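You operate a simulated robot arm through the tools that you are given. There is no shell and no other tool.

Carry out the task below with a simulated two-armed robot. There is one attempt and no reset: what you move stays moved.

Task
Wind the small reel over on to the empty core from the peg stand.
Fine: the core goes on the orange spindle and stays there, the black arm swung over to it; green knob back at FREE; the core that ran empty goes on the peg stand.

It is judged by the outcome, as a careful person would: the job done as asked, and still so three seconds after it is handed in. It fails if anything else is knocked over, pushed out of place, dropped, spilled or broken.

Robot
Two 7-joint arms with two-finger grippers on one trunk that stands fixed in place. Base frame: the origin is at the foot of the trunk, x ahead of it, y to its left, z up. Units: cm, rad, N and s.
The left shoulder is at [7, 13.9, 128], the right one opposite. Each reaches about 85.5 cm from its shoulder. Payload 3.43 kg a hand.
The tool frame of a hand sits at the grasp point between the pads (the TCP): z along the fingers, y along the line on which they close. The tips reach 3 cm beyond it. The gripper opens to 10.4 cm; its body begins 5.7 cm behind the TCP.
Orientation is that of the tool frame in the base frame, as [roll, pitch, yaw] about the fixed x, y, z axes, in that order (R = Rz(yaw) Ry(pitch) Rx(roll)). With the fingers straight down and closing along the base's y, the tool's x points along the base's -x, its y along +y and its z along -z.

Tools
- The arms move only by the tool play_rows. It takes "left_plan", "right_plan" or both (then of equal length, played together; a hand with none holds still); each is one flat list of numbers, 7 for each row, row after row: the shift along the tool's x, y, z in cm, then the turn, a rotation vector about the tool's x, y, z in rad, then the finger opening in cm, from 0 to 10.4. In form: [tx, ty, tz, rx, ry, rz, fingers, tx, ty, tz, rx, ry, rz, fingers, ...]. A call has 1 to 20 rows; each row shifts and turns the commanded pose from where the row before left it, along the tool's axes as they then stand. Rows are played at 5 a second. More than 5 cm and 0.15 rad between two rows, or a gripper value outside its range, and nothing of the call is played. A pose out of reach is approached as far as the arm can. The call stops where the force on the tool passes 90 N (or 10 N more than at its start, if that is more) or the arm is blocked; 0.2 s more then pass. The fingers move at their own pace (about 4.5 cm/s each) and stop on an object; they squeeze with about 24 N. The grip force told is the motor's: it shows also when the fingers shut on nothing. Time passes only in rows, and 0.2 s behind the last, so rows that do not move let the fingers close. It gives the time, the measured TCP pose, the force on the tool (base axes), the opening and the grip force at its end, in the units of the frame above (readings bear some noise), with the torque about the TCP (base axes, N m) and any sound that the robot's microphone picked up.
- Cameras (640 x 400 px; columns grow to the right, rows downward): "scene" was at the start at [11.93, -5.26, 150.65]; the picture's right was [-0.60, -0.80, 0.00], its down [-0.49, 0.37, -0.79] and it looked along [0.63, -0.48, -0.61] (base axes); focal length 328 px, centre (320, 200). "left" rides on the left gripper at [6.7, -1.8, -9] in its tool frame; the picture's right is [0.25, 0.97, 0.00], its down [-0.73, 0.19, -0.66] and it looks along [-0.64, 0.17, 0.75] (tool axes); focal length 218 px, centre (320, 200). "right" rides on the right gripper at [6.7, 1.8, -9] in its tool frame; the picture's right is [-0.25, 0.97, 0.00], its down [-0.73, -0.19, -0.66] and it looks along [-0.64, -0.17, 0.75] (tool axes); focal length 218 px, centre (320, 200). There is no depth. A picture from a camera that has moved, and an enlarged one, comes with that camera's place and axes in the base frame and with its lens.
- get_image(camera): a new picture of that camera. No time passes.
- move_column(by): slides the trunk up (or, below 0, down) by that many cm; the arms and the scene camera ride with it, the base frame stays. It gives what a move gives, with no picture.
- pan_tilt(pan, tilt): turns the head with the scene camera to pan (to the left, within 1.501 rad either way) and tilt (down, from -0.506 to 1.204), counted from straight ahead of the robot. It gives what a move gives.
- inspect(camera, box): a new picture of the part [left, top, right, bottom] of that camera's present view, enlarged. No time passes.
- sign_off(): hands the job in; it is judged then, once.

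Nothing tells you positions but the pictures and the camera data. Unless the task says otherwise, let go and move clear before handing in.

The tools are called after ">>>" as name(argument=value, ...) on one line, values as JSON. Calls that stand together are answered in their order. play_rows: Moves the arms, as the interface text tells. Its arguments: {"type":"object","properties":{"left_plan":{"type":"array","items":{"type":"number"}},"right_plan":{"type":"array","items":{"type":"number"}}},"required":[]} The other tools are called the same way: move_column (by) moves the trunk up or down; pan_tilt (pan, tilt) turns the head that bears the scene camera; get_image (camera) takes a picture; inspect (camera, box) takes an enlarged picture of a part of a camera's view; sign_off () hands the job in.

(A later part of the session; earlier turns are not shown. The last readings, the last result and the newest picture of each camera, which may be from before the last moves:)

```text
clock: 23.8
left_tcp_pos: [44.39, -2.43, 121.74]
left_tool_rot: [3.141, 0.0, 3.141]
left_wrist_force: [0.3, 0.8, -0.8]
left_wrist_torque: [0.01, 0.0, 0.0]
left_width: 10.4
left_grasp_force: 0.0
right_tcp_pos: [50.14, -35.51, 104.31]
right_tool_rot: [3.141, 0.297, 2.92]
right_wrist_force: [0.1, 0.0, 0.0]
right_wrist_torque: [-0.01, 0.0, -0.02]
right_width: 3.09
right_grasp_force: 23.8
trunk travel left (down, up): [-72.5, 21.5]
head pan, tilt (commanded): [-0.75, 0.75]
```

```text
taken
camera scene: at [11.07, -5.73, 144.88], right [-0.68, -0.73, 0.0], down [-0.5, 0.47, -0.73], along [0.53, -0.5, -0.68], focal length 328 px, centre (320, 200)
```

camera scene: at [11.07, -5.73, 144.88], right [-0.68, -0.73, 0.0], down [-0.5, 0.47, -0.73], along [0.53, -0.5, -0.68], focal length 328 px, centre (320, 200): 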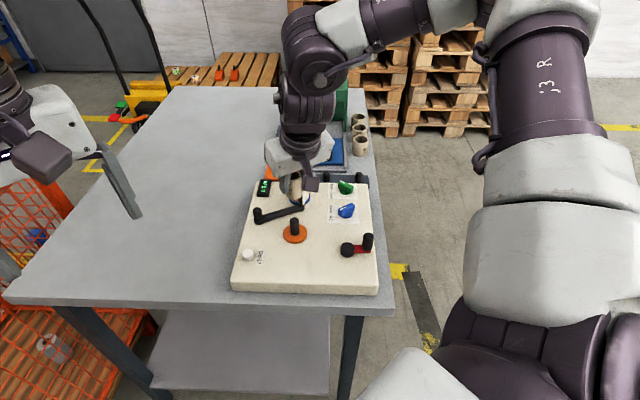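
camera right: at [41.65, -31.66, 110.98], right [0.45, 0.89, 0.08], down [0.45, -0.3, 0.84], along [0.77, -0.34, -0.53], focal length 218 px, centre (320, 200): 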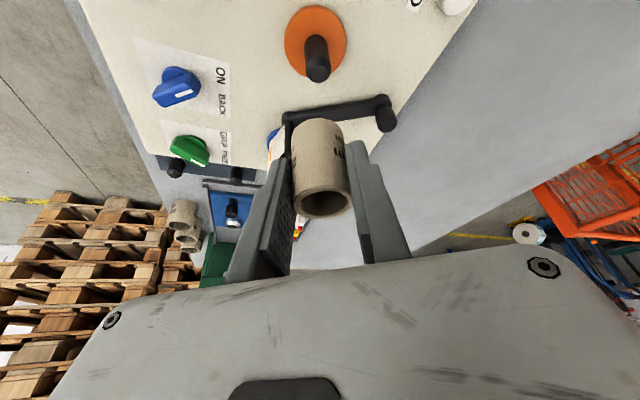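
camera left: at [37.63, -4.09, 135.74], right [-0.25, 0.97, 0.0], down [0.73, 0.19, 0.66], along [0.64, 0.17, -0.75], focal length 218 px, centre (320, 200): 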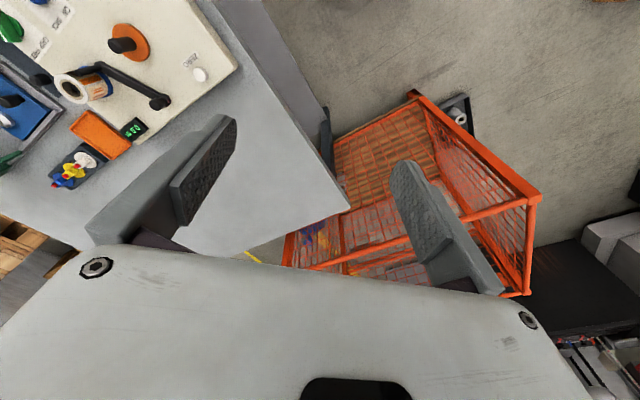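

>>> inspect(camera="right", box=[240, 0, 400, 100])

>>> inspect(camera="scene", box=[240, 150, 400, 270])

>>> inspect(camera="right", box=[260, 100, 400, 240])

>>> inspect(camera="left", box=[0, 0, 240, 150])

```text
4.00 times, centred on (320, 50) of right
camera zoom: at [41.65, -31.66, 110.98], right [0.45, 0.89, 0.08], down [0.45, -0.3, 0.84], along [0.77, -0.34, -0.53], focal length 873 px, centre (320, 800)
```

zoom: 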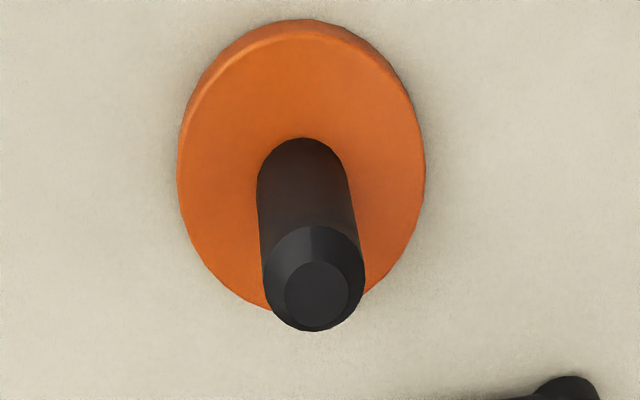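

```text
3.33 times, centred on (320, 210) of scene
camera zoom: at [11.07, -5.73, 144.88], right [-0.68, -0.73, 0.0], down [-0.5, 0.47, -0.73], along [0.53, -0.5, -0.68], focal length 1095 px, centre (320, 167)
```

zoom: 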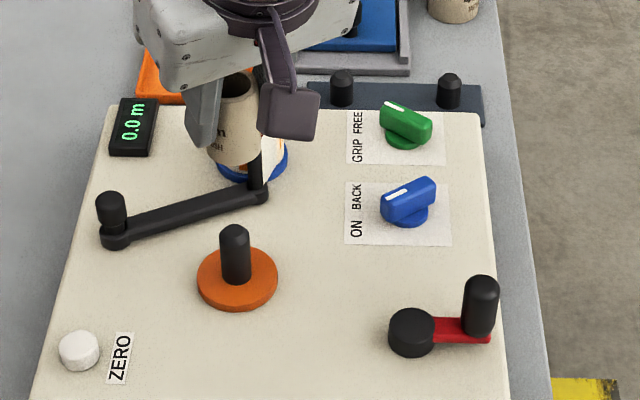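

```text
2.86 times, centred on (330, 170) of right
camera zoom: at [41.65, -31.66, 110.98], right [0.45, 0.89, 0.08], down [0.45, -0.3, 0.84], along [0.77, -0.34, -0.53], focal length 624 px, centre (291, 286)
```

zoom: 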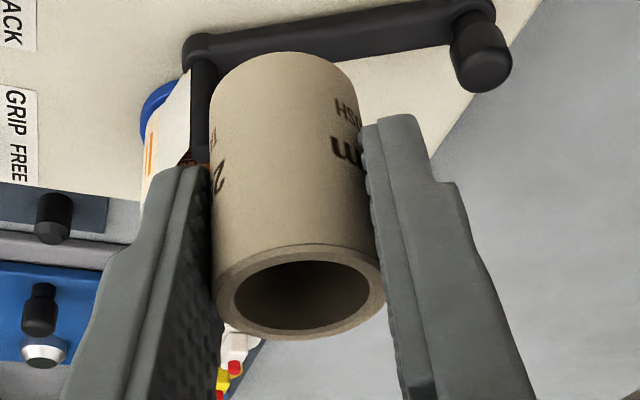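

```text
2.67 times, centred on (120, 75) of left
camera zoom: at [37.6, -4.11, 130.76], right [-0.25, 0.97, 0.0], down [0.73, 0.19, 0.66], along [0.64, 0.17, -0.75], focal length 582 px, centre (853, 533)
```

zoom: 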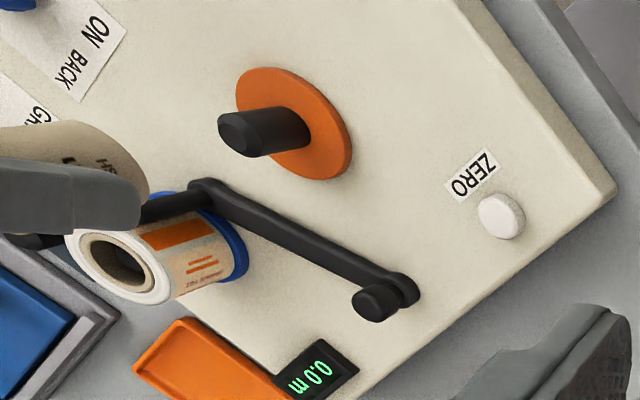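

>>> play_rows(right_plan=[0.705, 0.3, 2.137, 0, 0, 0, 2, 0.705, 0.296, 2.137, 0, 0, 0, 2, 0, 0, 0, 0, 0, 0, 2, 0, 0, 0, 0, 0, 0, 2])

>>> inspect(camera="right", box=[240, 60, 400, 240])

>>> inspect(camera="scene", box=[250, 170, 340, 250])

>>> inspect(camera="left", box=[0, 0, 240, 150])

```text
clock: 24.8
left_tcp_pos: [44.44, -2.39, 121.77]
left_tool_rot: [3.141, 0.001, -3.141]
left_wrist_force: [0.7, 0.4, -0.2]
left_wrist_torque: [0.03, 0.02, 0.0]
left_width: 10.42
left_grasp_force: 0.0
right_tcp_pos: [50.13, -34.55, 100.06]
right_tool_rot: [3.141, 0.298, 2.92]
right_wrist_force: [0.2, 0.5, 0.6]
right_wrist_torque: [-0.02, 0.01, -0.02]
right_width: 3.09
right_grasp_force: 24.3
trunk travel left (down, up): [-72.5, 21.5]
head pan, tilt (commanded): [-0.75, 0.75]
```

```text
2.22 times, centred on (320, 150) of right
camera zoom: at [41.74, -30.92, 106.68], right [0.45, 0.89, 0.07], down [0.45, -0.3, 0.84], along [0.77, -0.34, -0.53], focal length 485 px, centre (320, 311)
```

zoom: 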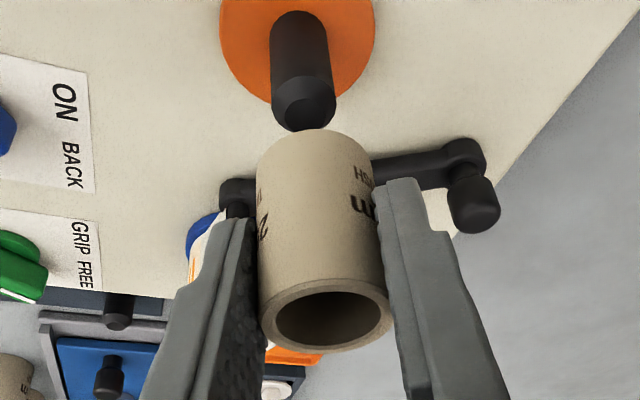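

```text
5.00 times, centred on (295, 210) of scene
camera zoom: at [11.11, -5.68, 144.87], right [-0.68, -0.73, 0.0], down [-0.5, 0.47, -0.73], along [0.53, -0.5, -0.68], focal length 1642 px, centre (445, 150)
```

zoom: 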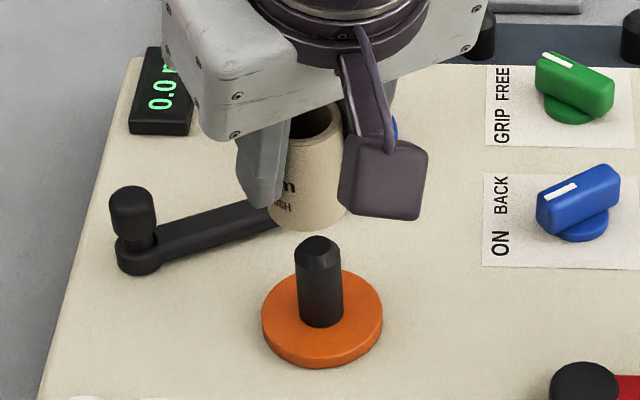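

```text
2.67 times, centred on (120, 75) of left
camera zoom: at [37.64, -4.07, 130.74], right [-0.25, 0.97, 0.0], down [0.73, 0.19, 0.66], along [0.64, 0.17, -0.75], focal length 582 px, centre (853, 533)
```

zoom: 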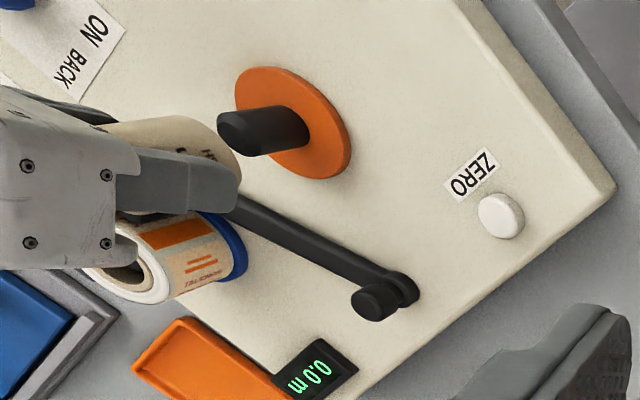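

>>> play_rows(right_plan=[0.4, -0.084, 1.185, 0, 0, 0, 2, 0.4, -0.084, 1.185, 0, 0, 0, 2, 0, 0, 0, 0, 0, 0, 2])

>>> inspect(camera="right", box=[240, 60, 400, 240])

>>> inspect(camera="scene", box=[250, 170, 340, 250])

>>> inspect(camera="left", box=[0, 0, 160, 100])

```text
clock: 25.6
left_tcp_pos: [44.34, -2.41, 121.91]
left_tool_rot: [3.141, 0.001, -3.141]
left_wrist_force: [-0.5, 0.4, 0.3]
left_wrist_torque: [0.01, 0.02, 0.05]
left_width: 10.38
left_grasp_force: 0.0
right_tcp_pos: [49.95, -34.68, 97.79]
right_tool_rot: [3.139, 0.299, 2.92]
right_wrist_force: [-4.7, 2.4, 4.1]
right_wrist_torque: [0.08, 0.27, 0.02]
right_width: 3.06
right_grasp_force: 24.3
trunk travel left (down, up): [-72.5, 21.5]
head pan, tilt (commanded): [-0.75, 0.75]
```

```text
2.22 times, centred on (320, 150) of right
camera zoom: at [41.44, -30.93, 104.33], right [0.45, 0.89, 0.07], down [0.45, -0.3, 0.84], along [0.77, -0.34, -0.53], focal length 485 px, centre (320, 311)
```

zoom: 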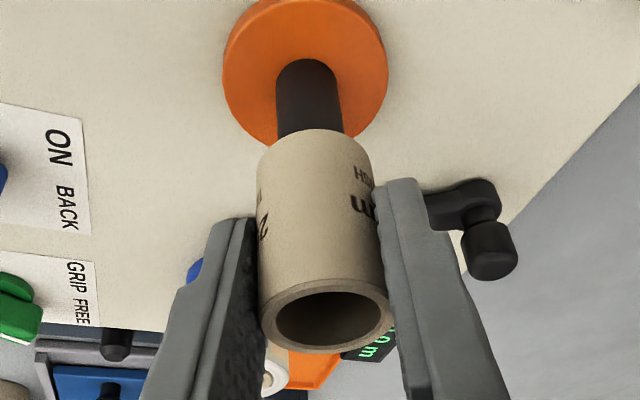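

```text
5.00 times, centred on (295, 210) of scene
camera zoom: at [10.96, -5.61, 144.9], right [-0.68, -0.73, 0.0], down [-0.5, 0.46, -0.73], along [0.54, -0.5, -0.68], focal length 1642 px, centre (445, 150)
```

zoom: 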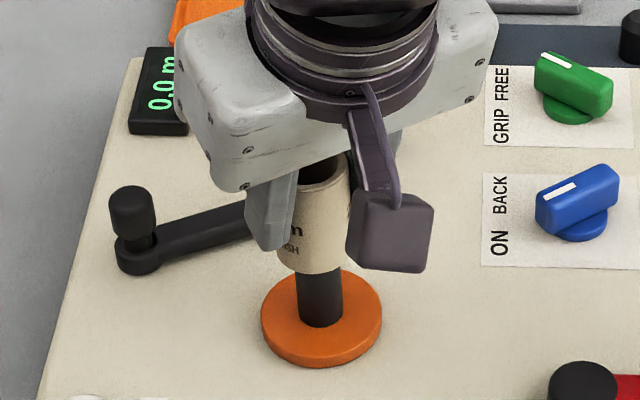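

```text
4.00 times, centred on (80, 50) of left
camera zoom: at [37.5, -4.01, 130.79], right [-0.25, 0.97, 0.0], down [0.73, 0.19, 0.66], along [0.64, 0.17, -0.75], focal length 873 px, centre (1280, 800)
```

zoom: 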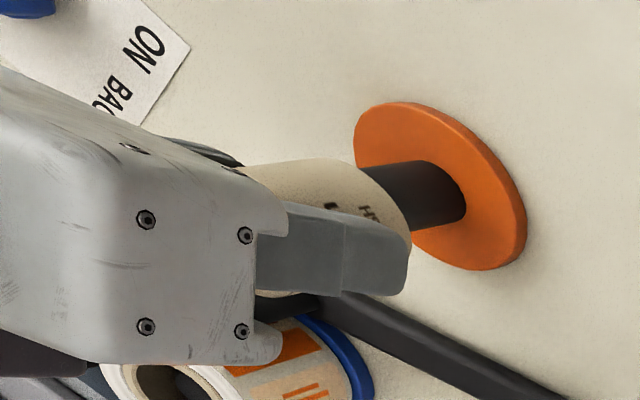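

The spindle tip has entered the core, with a slight sideways push on the hand. I'll correct for that and keep going down.

>>> play_rows(right_plan=[0.374, 0.022, 0.93, 0, 0, 0, 2, 0.374, 0.022, 0.93, 0, 0, 0, 2, 0, 0, 0, 0, 0, 0, 2])

```text
clock: 26.4
left_tcp_pos: [44.28, -2.3, 121.8]
left_tool_rot: [-3.141, 0.001, 3.141]
left_wrist_force: [-0.7, 0.3, 0.9]
left_wrist_torque: [0.01, 0.01, -0.03]
left_width: 10.38
left_grasp_force: 0.0
right_tcp_pos: [49.86, -34.7, 95.66]
right_tool_rot: [3.142, 0.301, 2.921]
right_wrist_force: [-2.5, 2.3, 2.3]
right_wrist_torque: [0.09, 0.05, 0.04]
right_width: 3.09
right_grasp_force: 24.3
trunk travel left (down, up): [-72.5, 21.5]
head pan, tilt (commanded): [-0.75, 0.75]
```

>>> play_rows(right_plan=[0.24, 0.04, 0.57, 0, 0, 0, 2, 0.22, 0.03, 0.57, 0, 0, 0, 2, 0, 0, 0, 0, 0, 0, 2])

>>> inspect(camera="scene", box=[250, 170, 340, 250])

>>> inspect(camera="right", box=[240, 60, 400, 240])

>>> inspect(camera="left", box=[0, 0, 160, 100])

```text
clock: 27.1
left_tcp_pos: [44.49, -2.39, 121.69]
left_tool_rot: [-3.141, 0.0, -3.142]
left_wrist_force: [-0.6, 0.3, 0.4]
left_wrist_torque: [-0.02, 0.02, -0.01]
left_width: 10.43
left_grasp_force: 0.1
right_tcp_pos: [49.81, -34.7, 94.44]
right_tool_rot: [-3.141, 0.299, 2.918]
right_wrist_force: [-0.1, 1.2, 0.5]
right_wrist_torque: [-0.02, 0.03, 0.01]
right_width: 3.05
right_grasp_force: 24.2
trunk travel left (down, up): [-72.5, 21.5]
head pan, tilt (commanded): [-0.75, 0.75]
```

```text
5.00 times, centred on (295, 210) of scene
camera zoom: at [11.08, -5.63, 144.88], right [-0.68, -0.73, 0.0], down [-0.5, 0.46, -0.73], along [0.53, -0.5, -0.68], focal length 1642 px, centre (445, 150)
```

zoom: 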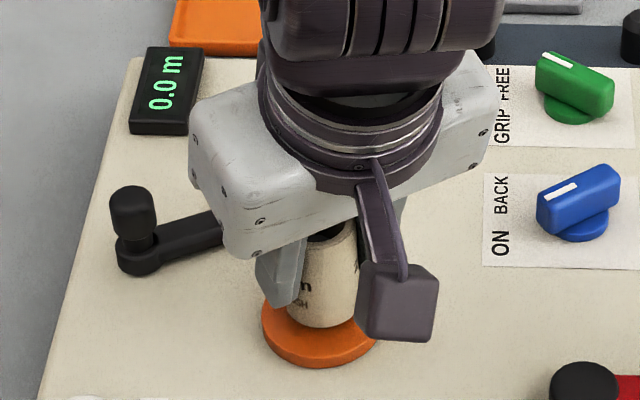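

```text
2.22 times, centred on (320, 150) of right
camera zoom: at [41.32, -30.98, 100.9], right [0.45, 0.89, 0.07], down [0.45, -0.3, 0.84], along [0.77, -0.34, -0.53], focal length 485 px, centre (320, 311)
```

zoom: 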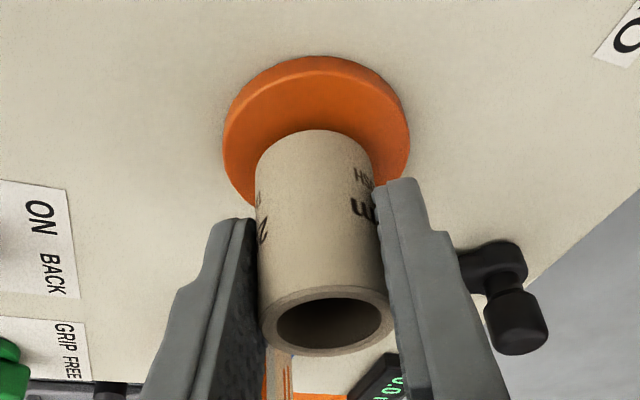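

```text
4.00 times, centred on (80, 50) of left
camera zoom: at [37.61, -4.03, 130.75], right [-0.25, 0.97, 0.0], down [0.73, 0.19, 0.66], along [0.64, 0.17, -0.75], focal length 873 px, centre (1280, 800)
```

zoom: 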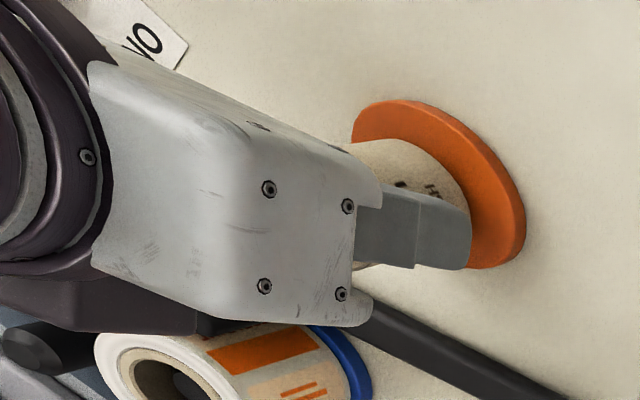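

>>> play_rows(right_plan=[0.14, 0.0, 0.38, 0, 0, 0, 2, 0.0, 0.0, 0.0, 0, 0, 0, 2])

>>> play_rows(right_plan=[0.1, 0.0, 0.29, 0, 0, 0, 2, 0.0, 0.0, 0.0, 0, 0, 0, 2])

>>> inspect(camera="right", box=[260, 80, 380, 240])

```text
clock: 27.8
left_tcp_pos: [44.48, -2.38, 121.73]
left_tool_rot: [-3.141, 0.001, -3.141]
left_wrist_force: [-0.1, -0.5, 0.7]
left_wrist_torque: [0.0, 0.0, 0.03]
left_width: 10.41
left_grasp_force: 0.2
right_tcp_pos: [49.78, -34.67, 94.01]
right_tool_rot: [3.141, 0.302, 2.919]
right_wrist_force: [0.3, -1.6, 2.4]
right_wrist_torque: [-0.07, -0.05, 0.01]
right_width: 3.08
right_grasp_force: 23.3
trunk travel left (down, up): [-72.5, 21.5]
head pan, tilt (commanded): [-0.75, 0.75]
```

```text
clock: 28.4
left_tcp_pos: [44.07, -2.4, 121.86]
left_tool_rot: [-3.141, 0.002, -3.141]
left_wrist_force: [-0.4, -0.7, -0.1]
left_wrist_torque: [0.03, 0.01, -0.03]
left_width: 10.41
left_grasp_force: 0.0
right_tcp_pos: [49.85, -34.67, 93.9]
right_tool_rot: [3.141, 0.306, 2.918]
right_wrist_force: [1.2, -6.5, 25.3]
right_wrist_torque: [-0.35, -0.51, -0.05]
right_width: 3.09
right_grasp_force: 24.1
trunk travel left (down, up): [-72.5, 21.5]
head pan, tilt (commanded): [-0.75, 0.75]
```

```text
2.50 times, centred on (320, 160) of right
camera zoom: at [41.21, -30.86, 100.41], right [0.45, 0.89, 0.08], down [0.44, -0.3, 0.85], along [0.78, -0.35, -0.53], focal length 546 px, centre (320, 300)
```

zoom: 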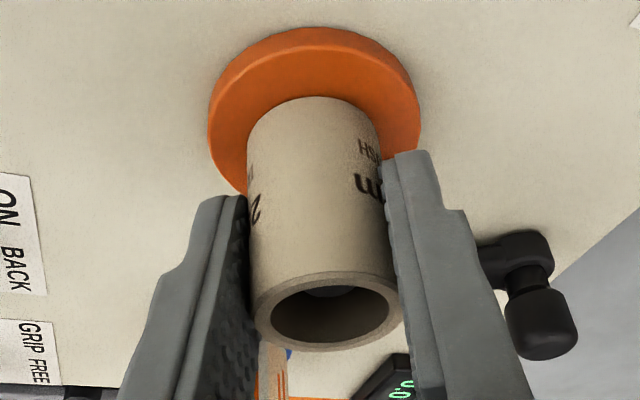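

The core has landed on the orange disc (25 N upward at z ≈ 93.9). I'll ease off, open the fingers and rise straight up.

>>> play_rows(right_plan=[-0.05, 0.0, -0.14, 0, 0, 0, 2, 0, 0, 0, 0, 0, 0, 4.2, 0, 0, 0, 0, 0, 0, 5.4, 0, 0, 0, 0, 0, 0, 5.4])

>>> play_rows(right_plan=[-0.59, 0, -1.91, 0, 0, 0, 5.4, -0.886, 0, -2.866, 0, 0, 0, 5.4, -0.886, 0, -2.866, 0, 0, 0, 5.4, -0.886, 0, -2.866, 0, 0, 0, 5.4, 0, 0, 0, 0, 0, 0, 5.4])

>>> get_image(camera="right")

>>> get_image(camera="scene")

```text
clock: 29.4
left_tcp_pos: [44.43, -2.47, 121.81]
left_tool_rot: [-3.141, 0.0, -3.141]
left_wrist_force: [0.0, 0.2, 0.1]
left_wrist_torque: [0.0, 0.03, 0.02]
left_width: 10.38
left_grasp_force: 0.1
right_tcp_pos: [49.8, -34.57, 93.67]
right_tool_rot: [3.139, 0.297, 2.921]
right_wrist_force: [-0.9, -0.3, 0.6]
right_wrist_torque: [0.0, 0.0, 0.01]
right_width: 5.41
right_grasp_force: 0.2
trunk travel left (down, up): [-72.5, 21.5]
head pan, tilt (commanded): [-0.75, 0.75]
```

```text
clock: 30.6
left_tcp_pos: [44.44, -2.34, 121.86]
left_tool_rot: [-3.141, 0.001, 3.14]
left_wrist_force: [0.3, 1.3, -0.5]
left_wrist_torque: [0.04, 0.03, 0.02]
left_width: 10.39
left_grasp_force: 0.1
right_tcp_pos: [49.91, -34.4, 104.77]
right_tool_rot: [-3.141, 0.296, 2.92]
right_wrist_force: [0.6, 0.5, -0.1]
right_wrist_torque: [-0.02, 0.01, 0.01]
right_width: 5.42
right_grasp_force: 0.1
trunk travel left (down, up): [-72.5, 21.5]
head pan, tilt (commanded): [-0.75, 0.75]
```

```text
taken
camera right: at [41.45, -30.72, 111.3], right [0.45, 0.89, 0.07], down [0.45, -0.3, 0.84], along [0.77, -0.34, -0.53], focal length 218 px, centre (320, 200)
```

right: 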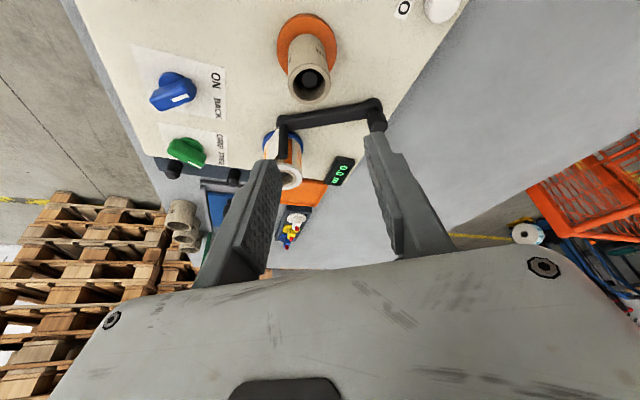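

```text
taken
camera scene: at [11.15, -5.71, 144.87], right [-0.68, -0.73, 0.0], down [-0.5, 0.47, -0.73], along [0.53, -0.5, -0.68], focal length 328 px, centre (320, 200)
```

scene: 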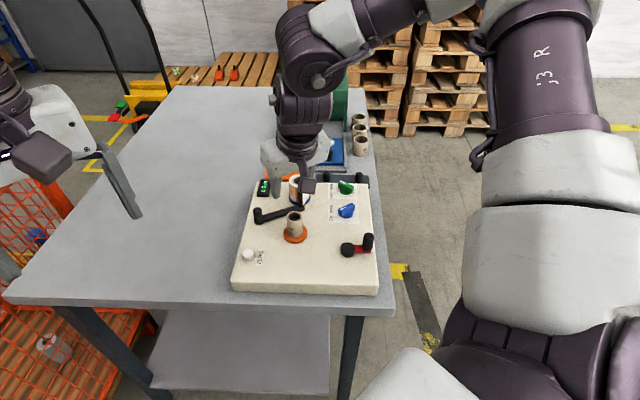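

The core stands on the orange spindle. Next is the black arm, so I'll look at its geometry closely.

>>> inspect(camera="right", box=[230, 0, 410, 200])

>>> inspect(camera="left", box=[0, 0, 200, 140])

>>> inspect(camera="scene", box=[240, 170, 330, 250])

```text
2.00 times, centred on (320, 100) of right
camera zoom: at [41.45, -30.72, 111.3], right [0.45, 0.89, 0.07], down [0.45, -0.3, 0.84], along [0.77, -0.34, -0.53], focal length 436 px, centre (320, 400)
```

zoom: 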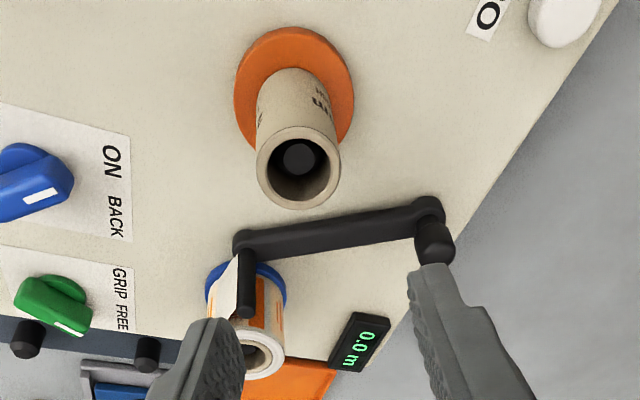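

```text
2.86 times, centred on (100, 70) of left
camera zoom: at [37.67, -4.1, 130.73], right [-0.25, 0.97, 0.0], down [0.73, 0.19, 0.66], along [0.64, 0.17, -0.75], focal length 624 px, centre (949, 571)
```

zoom: 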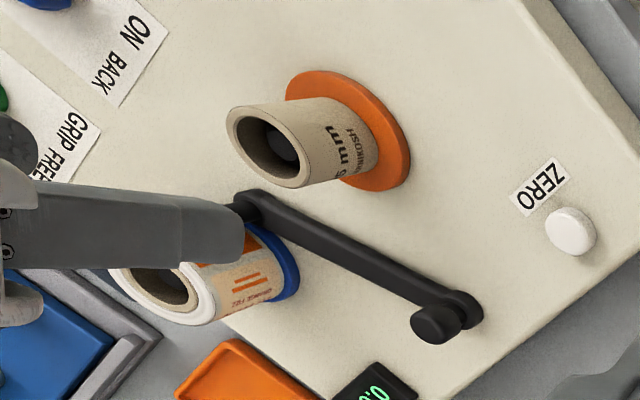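

```text
5.00 times, centred on (285, 210) of scene
camera zoom: at [11.15, -5.71, 144.87], right [-0.68, -0.73, 0.0], down [-0.5, 0.47, -0.73], along [0.53, -0.5, -0.68], focal length 1642 px, centre (495, 150)
```

zoom: 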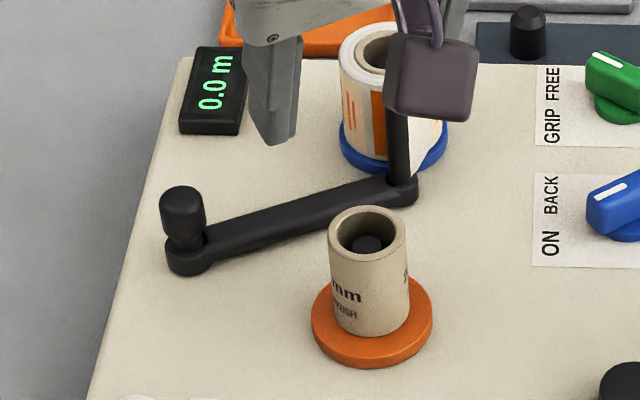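

>>> play_rows(right_plan=[0, 0, 0, 0, 0.15, 0, 2, 0, 0, 0, 0, 0.15, 0, 0, -3.3, -0.077, 1.0, 0, 0, 0, 0, -3.3, -0.077, 1.0, 0, 0, 0, 0, -3.3, -0.077, 1.0, 0, 0, 0, 0, 0, 0, 0, 0, 0, 0, 0])

>>> get_image(camera="right")

>>> inspect(camera="scene", box=[230, 130, 350, 250])

>>> inspect(camera="left", box=[0, 0, 240, 160])

```text
clock: 31.9
left_tcp_pos: [44.34, -2.5, 121.74]
left_tool_rot: [3.141, 0.001, 3.141]
left_wrist_force: [-0.4, 0.8, -1.1]
left_wrist_torque: [0.01, -0.04, -0.01]
left_width: 10.4
left_grasp_force: 0.0
right_tcp_pos: [59.58, -37.2, 101.7]
right_tool_rot: [3.14, -0.002, 2.919]
right_wrist_force: [-0.4, 0.0, 0.0]
right_wrist_torque: [0.03, -0.04, 0.03]
right_width: 0.02
right_grasp_force: 24.2
trunk travel left (down, up): [-72.5, 21.5]
head pan, tilt (commanded): [-0.75, 0.75]
```

```text
taken
camera right: at [53.1, -33.94, 110.66], right [0.46, 0.89, 0.0], down [0.67, -0.35, 0.66], along [0.58, -0.3, -0.76], focal length 218 px, centre (320, 200)
```

right: 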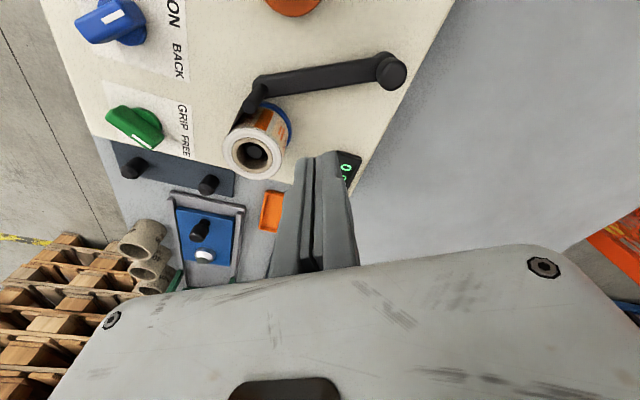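

```text
3.33 times, centred on (290, 190) of scene
camera zoom: at [10.99, -5.68, 144.89], right [-0.68, -0.73, 0.0], down [-0.5, 0.47, -0.73], along [0.54, -0.5, -0.68], focal length 1095 px, centre (420, 233)
```

zoom: 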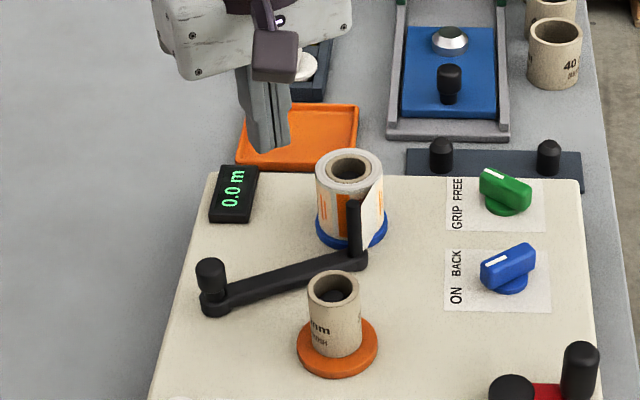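

```text
2.50 times, centred on (120, 80) of left
camera zoom: at [37.52, -4.08, 130.78], right [-0.25, 0.97, 0.0], down [0.73, 0.19, 0.66], along [0.64, 0.17, -0.75], focal length 546 px, centre (820, 500)
```

zoom: 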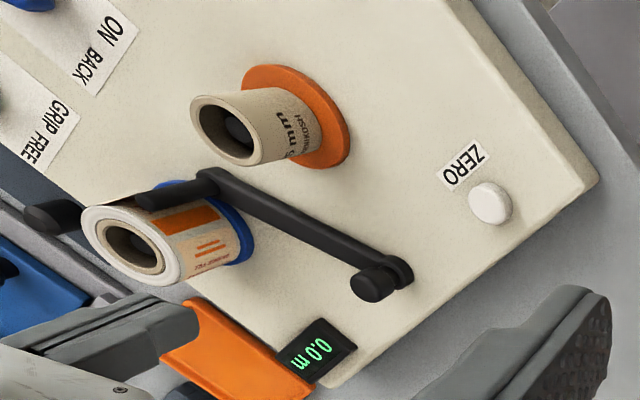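

>>> play_rows(right_plan=[0, 0, 3.0, 0, 0, 0, 0, 0, 0, 3.0, 0, 0, 0, 0, 0, 0, 2.4, 0, 0, 0, 0, 0, 0, 0, 0, 0, 0, 0])

>>> get_image(camera="right")

>>> inspect(camera="scene", box=[230, 150, 330, 250])

>>> inspect(camera="left", box=[0, 0, 240, 160])

```text
clock: 33.0
left_tcp_pos: [44.51, -2.45, 121.68]
left_tool_rot: [-3.14, 0.001, 3.141]
left_wrist_force: [0.4, 0.5, 0.1]
left_wrist_torque: [0.0, -0.03, -0.03]
left_width: 10.38
left_grasp_force: 0.1
right_tcp_pos: [57.37, -37.61, 94.25]
right_tool_rot: [-3.141, 0.002, 2.921]
right_wrist_force: [-0.1, 0.0, -0.3]
right_wrist_torque: [-0.02, -0.02, -0.03]
right_width: 0.0
right_grasp_force: 24.1
right hand out of reach, approached as far as the arm can: row 1, 2, 3
trunk travel left (down, up): [-72.5, 21.5]
head pan, tilt (commanded): [-0.75, 0.75]
```

```text
taken
camera right: at [51.05, -34.27, 103.21], right [0.46, 0.89, 0.0], down [0.67, -0.35, 0.66], along [0.58, -0.3, -0.75], focal length 218 px, centre (320, 200)
```

right: 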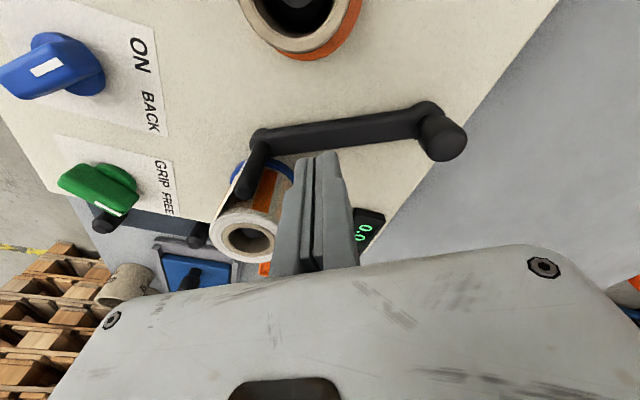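

```text
4.00 times, centred on (280, 200) of scene
camera zoom: at [11.15, -5.7, 144.87], right [-0.68, -0.73, 0.0], down [-0.5, 0.47, -0.73], along [0.53, -0.5, -0.68], focal length 1314 px, centre (480, 200)
```

zoom: 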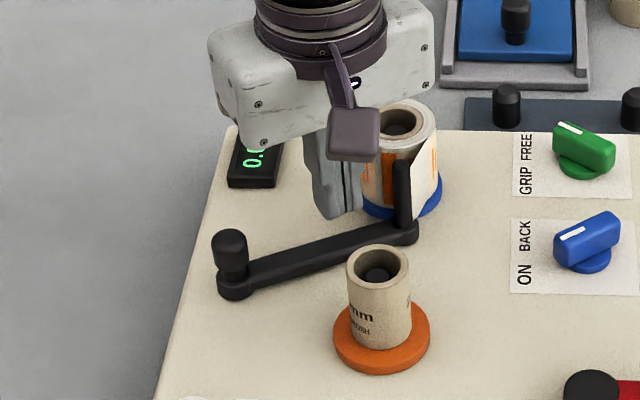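

```text
2.50 times, centred on (120, 80) of left
camera zoom: at [37.67, -4.09, 130.73], right [-0.25, 0.97, 0.0], down [0.73, 0.19, 0.66], along [0.64, 0.17, -0.75], focal length 546 px, centre (820, 500)
```

zoom: 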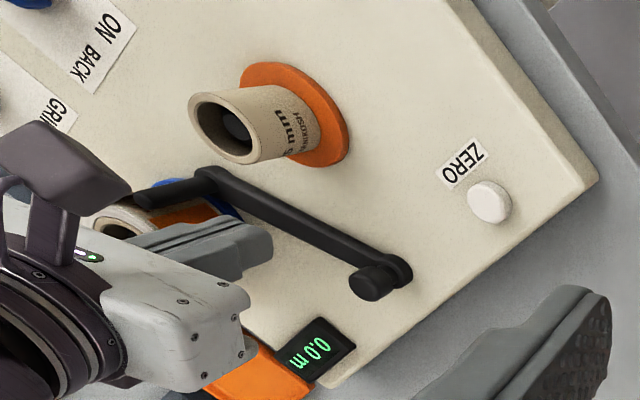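

The joint limit shows up again as I go lower. I'll go back up, turn the wrist the other way where there is more room, and come down behind the arm.

>>> play_rows(right_plan=[0, 0, -4, 0, 0, -0.05, 0, 0, 0, 0, 0, 0, -0.15, 0, 0, 0, 0, 0, 0, -0.15, 0, 0, 0, 0, 0, 0, -0.1, 0, -2.26, 0.3, 0, 0, 0, 0, 0, 0, 0, 0, 0, 0, 0, 0])

```text
clock: 34.4
left_tcp_pos: [44.38, -2.5, 121.77]
left_tool_rot: [-3.14, 0.001, -3.14]
left_wrist_force: [-0.3, -0.3, 0.2]
left_wrist_torque: [-0.03, 0.0, -0.02]
left_width: 10.42
left_grasp_force: 0.0
right_tcp_pos: [58.74, -36.57, 98.47]
right_tool_rot: [3.141, 0.001, -2.912]
right_wrist_force: [0.6, -0.3, 0.5]
right_wrist_torque: [-0.02, 0.01, -0.02]
right_width: 0.0
right_grasp_force: 23.7
right hand out of reach, approached as far as the arm can: row 5
trunk travel left (down, up): [-72.5, 21.5]
head pan, tilt (commanded): [-0.75, 0.75]
```

>>> play_rows(right_plan=[0, 0, 0, 0, -0.15, 0, 0, 0, 0, 0, 0, -0.15, 0, 0, 0.63, -0.11, 1.97, 0, 0, 0, 0, 0.63, -0.11, 1.97, 0, 0, 0, 0, 0, 0, 0, 0, 0, 0, 0])

>>> get_image(camera="right")

>>> inspect(camera="scene", box=[230, 150, 330, 250])

>>> inspect(camera="left", box=[0, 0, 240, 160])

```text
clock: 35.5
left_tcp_pos: [44.34, -2.44, 121.81]
left_tool_rot: [-3.141, -0.001, -3.14]
left_wrist_force: [-0.3, 0.4, -0.4]
left_wrist_torque: [-0.02, 0.0, -0.01]
left_width: 10.4
left_grasp_force: 0.1
right_tcp_pos: [58.76, -36.94, 94.39]
right_tool_rot: [3.141, 0.299, -2.914]
right_wrist_force: [-0.1, 0.0, 0.4]
right_wrist_torque: [-0.03, -0.01, 0.01]
right_width: 0.0
right_grasp_force: 23.8
trunk travel left (down, up): [-72.5, 21.5]
head pan, tilt (commanded): [-0.75, 0.75]
```

```text
taken
camera right: at [49.52, -37.22, 100.95], right [0.02, 1.0, 0.08], down [0.53, -0.07, 0.84], along [0.85, 0.03, -0.53], focal length 218 px, centre (320, 200)
```

right: 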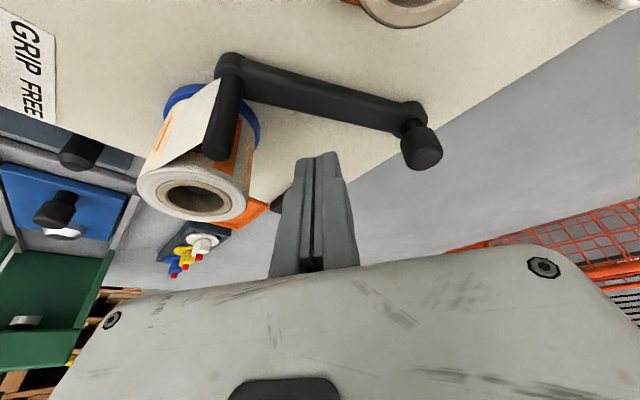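

```text
4.00 times, centred on (280, 200) of scene
camera zoom: at [10.99, -5.71, 144.88], right [-0.68, -0.73, 0.0], down [-0.5, 0.47, -0.73], along [0.54, -0.5, -0.68], focal length 1314 px, centre (480, 200)
```

zoom: 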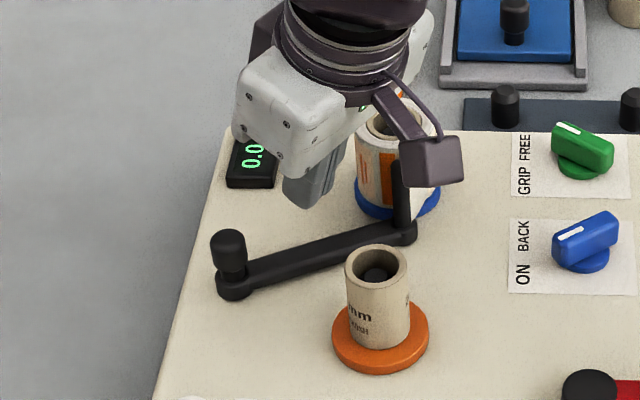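

```text
2.50 times, centred on (120, 80) of left
camera zoom: at [37.53, -4.11, 130.78], right [-0.25, 0.97, 0.0], down [0.73, 0.19, 0.66], along [0.64, 0.17, -0.75], focal length 546 px, centre (820, 500)
```

zoom: 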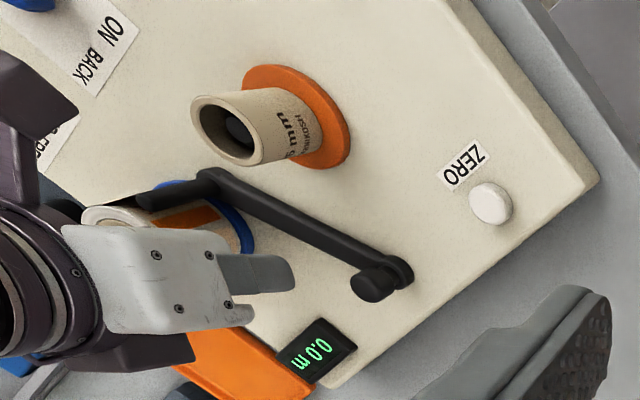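

>>> play_rows(right_plan=[0.31, 0, 1.0, 0, 0, 0, 0, 0.31, 0, 1.0, 0, 0, 0, 0, 0, 0, 0, 0, 0, 0, 0])

>>> get_image(camera="right")

>>> inspect(camera="scene", box=[230, 150, 330, 250])

>>> inspect(camera="left", box=[40, 30, 200, 130])

```text
clock: 36.4
left_tcp_pos: [44.32, -2.38, 121.87]
left_tool_rot: [-3.14, 0.001, 3.141]
left_wrist_force: [0.3, 0.2, 0.2]
left_wrist_torque: [0.0, -0.01, 0.01]
left_width: 10.4
left_grasp_force: 0.1
right_tcp_pos: [58.82, -36.96, 92.1]
right_tool_rot: [3.14, 0.297, -2.913]
right_wrist_force: [-0.5, -0.5, 1.0]
right_wrist_torque: [-0.02, -0.05, -0.02]
right_width: 0.0
right_grasp_force: 23.6
trunk travel left (down, up): [-72.5, 21.5]
head pan, tilt (commanded): [-0.75, 0.75]
```

```text
taken
camera right: at [49.48, -37.28, 98.75], right [0.02, 1.0, 0.08], down [0.53, -0.07, 0.84], along [0.85, 0.03, -0.53], focal length 218 px, centre (320, 200)
```

right: 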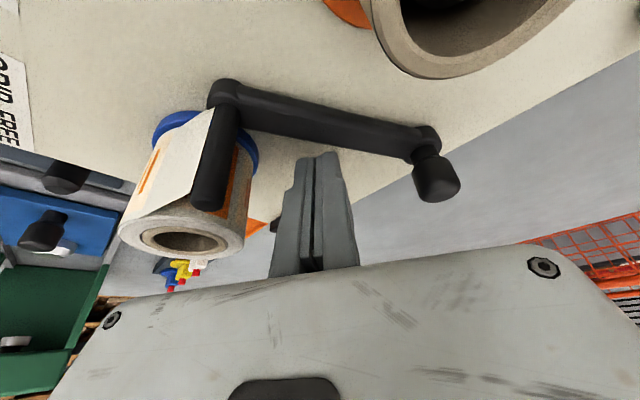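

```text
4.00 times, centred on (280, 200) of scene
camera zoom: at [11.1, -5.67, 144.88], right [-0.68, -0.73, 0.0], down [-0.5, 0.47, -0.73], along [0.53, -0.5, -0.68], focal length 1314 px, centre (480, 200)
```

zoom: 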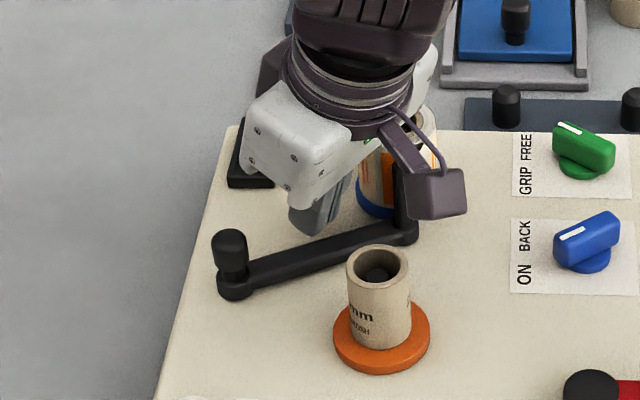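

```text
4.00 times, centred on (120, 80) of left
camera zoom: at [37.63, -4.06, 130.75], right [-0.25, 0.97, 0.0], down [0.73, 0.19, 0.66], along [0.64, 0.17, -0.75], focal length 873 px, centre (1120, 680)
```

zoom: 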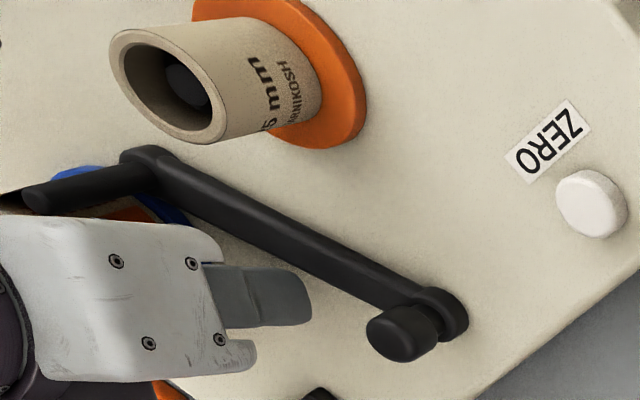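

The closed fingers are down behind the bar. I'll push the arm around its pivot toward the orange core in small steps.

>>> play_rows(right_plan=[0.5, 0.157, -0.155, 0, 0, 0, 0, 0.5, 0.157, -0.155, 0, 0, 0, 0, 0.465, 0.251, -0.144, 0, 0, 0, 0, 0.465, 0.251, -0.144, 0, 0, 0, 0, 0, 0, 0, 0, 0, 0, 0])

>>> inspect(camera="scene", box=[230, 150, 330, 250])

>>> get_image(camera="right")

>>> inspect(camera="left", box=[40, 30, 200, 130])

```text
clock: 37.5
left_tcp_pos: [45.51, -2.75, 121.33]
left_tool_rot: [3.14, -0.009, -3.141]
left_wrist_force: [-0.2, 0.0, 0.1]
left_wrist_torque: [-0.01, -0.02, -0.02]
left_width: 10.39
left_grasp_force: 0.0
right_tcp_pos: [58.58, -37.01, 92.22]
right_tool_rot: [-3.137, 0.325, -2.919]
right_wrist_force: [71.4, -11.2, 2.5]
right_wrist_torque: [-0.17, -1.41, -0.6]
right_width: 0.0
right_grasp_force: 23.8
trunk travel left (down, up): [-72.5, 21.5]
head pan, tilt (commanded): [-0.75, 0.75]
```

```text
4.00 times, centred on (280, 200) of scene
camera zoom: at [12.6, -5.9, 144.74], right [-0.68, -0.73, 0.01], down [-0.51, 0.47, -0.73], along [0.53, -0.5, -0.69], focal length 1314 px, centre (480, 200)
```

zoom: 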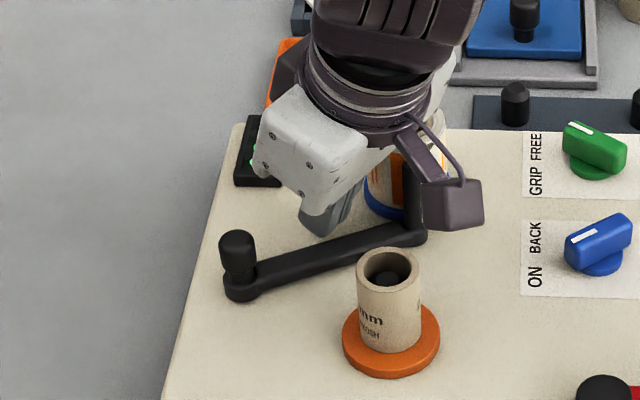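

```text
taken
camera right: at [49.06, -37.21, 98.62], right [0.02, 1.0, 0.08], down [0.51, -0.08, 0.86], along [0.86, 0.02, -0.51], focal length 218 px, centre (320, 200)
```

right: 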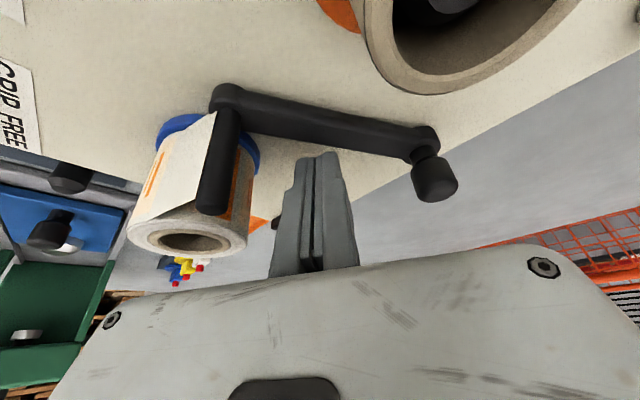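

```text
4.00 times, centred on (120, 80) of left
camera zoom: at [38.86, -4.28, 130.34], right [-0.25, 0.97, 0.0], down [0.74, 0.19, 0.65], along [0.63, 0.17, -0.76], focal length 873 px, centre (1120, 680)
```

zoom: 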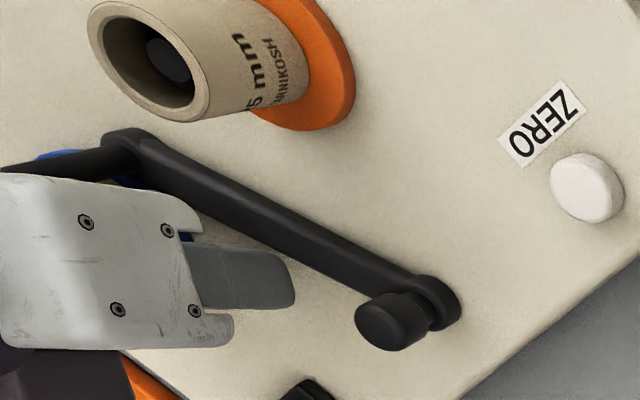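

The arm did not budge and the force rose to 71 N, so it must be latched somehow. I'll back off right away and study its pivot and ends.

>>> play_rows(right_plan=[-0.5, -0.25, 0.15, 0, 0, 0, 0, -0.5, -0.25, 0.15, 0, 0, 0, 0, -0.7, -0.2, 0.2, 0, 0, 0, 0, 0, 0, 0, 0, 0, 0, 0])

>>> inspect(camera="left", box=[110, 70, 170, 120])

>>> inspect(camera="right", box=[190, 60, 310, 260])

>>> inspect(camera="right", box=[380, 90, 480, 220])

>>> inspect(camera="scene", box=[275, 190, 305, 230])

```text
clock: 38.5
left_tcp_pos: [44.56, -2.51, 121.7]
left_tool_rot: [3.141, -0.001, 3.141]
left_wrist_force: [0.3, -0.5, -0.9]
left_wrist_torque: [-0.01, 0.02, -0.01]
left_width: 10.4
left_grasp_force: 0.1
right_tcp_pos: [58.59, -37.12, 92.21]
right_tool_rot: [-3.141, 0.299, -2.912]
right_wrist_force: [17.0, -6.1, 14.3]
right_wrist_torque: [0.02, -0.27, -0.1]
right_width: 0.0
right_grasp_force: 24.0
trunk travel left (down, up): [-72.5, 21.5]
head pan, tilt (commanded): [-0.75, 0.75]
```

```text
8.00 times, centred on (140, 95) of left
camera zoom: at [37.79, -4.06, 130.71], right [-0.25, 0.97, 0.0], down [0.73, 0.19, 0.66], along [0.63, 0.17, -0.75], focal length 1746 px, centre (1760, 1040)
```

zoom: 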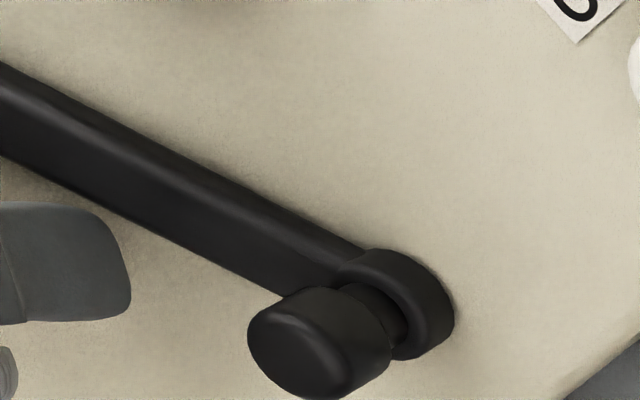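

```text
2.00 times, centred on (250, 160) of right
camera zoom: at [49.32, -37.32, 98.86], right [0.02, 1.0, 0.07], down [0.53, -0.07, 0.84], along [0.85, 0.03, -0.53], focal length 436 px, centre (460, 280)
```

zoom: 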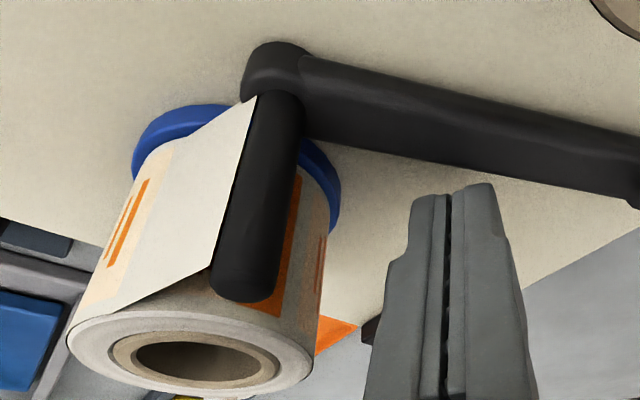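

```text
3.08 times, centred on (430, 155) of right
camera zoom: at [49.32, -37.32, 98.86], right [0.02, 1.0, 0.07], down [0.53, -0.07, 0.84], along [0.85, 0.03, -0.53], focal length 672 px, centre (-18, 338)
```

zoom: 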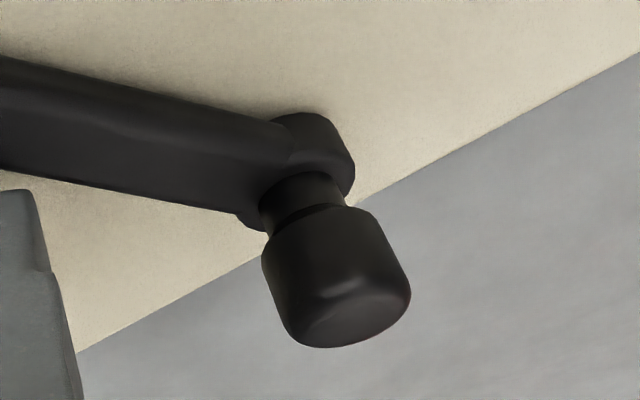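

```text
10.00 times, centred on (290, 210) of scene
camera zoom: at [11.2, -5.69, 144.87], right [-0.68, -0.73, 0.0], down [-0.5, 0.47, -0.73], along [0.53, -0.5, -0.68], focal length 3285 px, centre (620, 100)
```

zoom: 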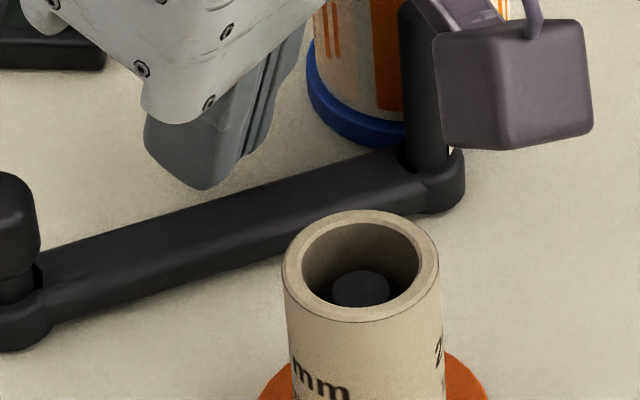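

>>> play_rows(right_plan=[-0.6, -0.1, 0.18, 0, 0, 0, 0, -0.6, 0, 0.18, 0, 0, 0, 0, 0, 0, 0, 0, 0, 0, 0])

>>> play_rows(right_plan=[-0.59, 0, -1.91, 0, 0, 0, 0, -0.886, 0, -2.866, 0, 0, 0, 0, -0.886, 0, -2.866, 0, 0, 0, 4, 0, 0, 0, 0, 0, 0, 4.5])

>>> inspect(camera="right", box=[180, 0, 480, 200])

```text
clock: 39.4
left_tcp_pos: [44.34, -2.38, 121.7]
left_tool_rot: [-3.142, 0.0, -3.14]
left_wrist_force: [0.3, -0.1, -0.3]
left_wrist_torque: [0.0, -0.01, 0.01]
left_width: 10.42
left_grasp_force: 0.0
right_tcp_pos: [59.55, -36.81, 92.37]
right_tool_rot: [3.14, 0.297, -2.915]
right_wrist_force: [-0.7, -0.4, 0.3]
right_wrist_torque: [-0.02, 0.0, 0.01]
right_width: 0.0
right_grasp_force: 23.9
trunk travel left (down, up): [-72.5, 21.5]
head pan, tilt (commanded): [-0.75, 0.75]
```

```text
clock: 40.4
left_tcp_pos: [44.44, -2.42, 121.64]
left_tool_rot: [3.141, -0.001, 3.141]
left_wrist_force: [0.1, -0.3, 0.3]
left_wrist_torque: [0.0, 0.0, 0.02]
left_width: 10.39
left_grasp_force: 0.1
right_tcp_pos: [59.91, -36.57, 100.31]
right_tool_rot: [3.139, 0.3, -2.915]
right_wrist_force: [0.6, -0.1, -0.2]
right_wrist_torque: [-0.01, -0.01, 0.02]
right_width: 4.51
right_grasp_force: 0.2
trunk travel left (down, up): [-72.5, 21.5]
head pan, tilt (commanded): [-0.75, 0.75]
```

```text
2.00 times, centred on (330, 100) of right
camera zoom: at [50.53, -37.0, 106.93], right [0.02, 1.0, 0.08], down [0.54, -0.07, 0.84], along [0.84, 0.03, -0.53], focal length 436 px, centre (300, 400)
```

zoom: 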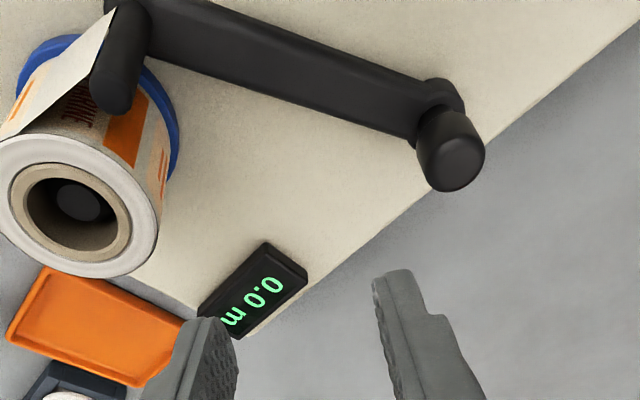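

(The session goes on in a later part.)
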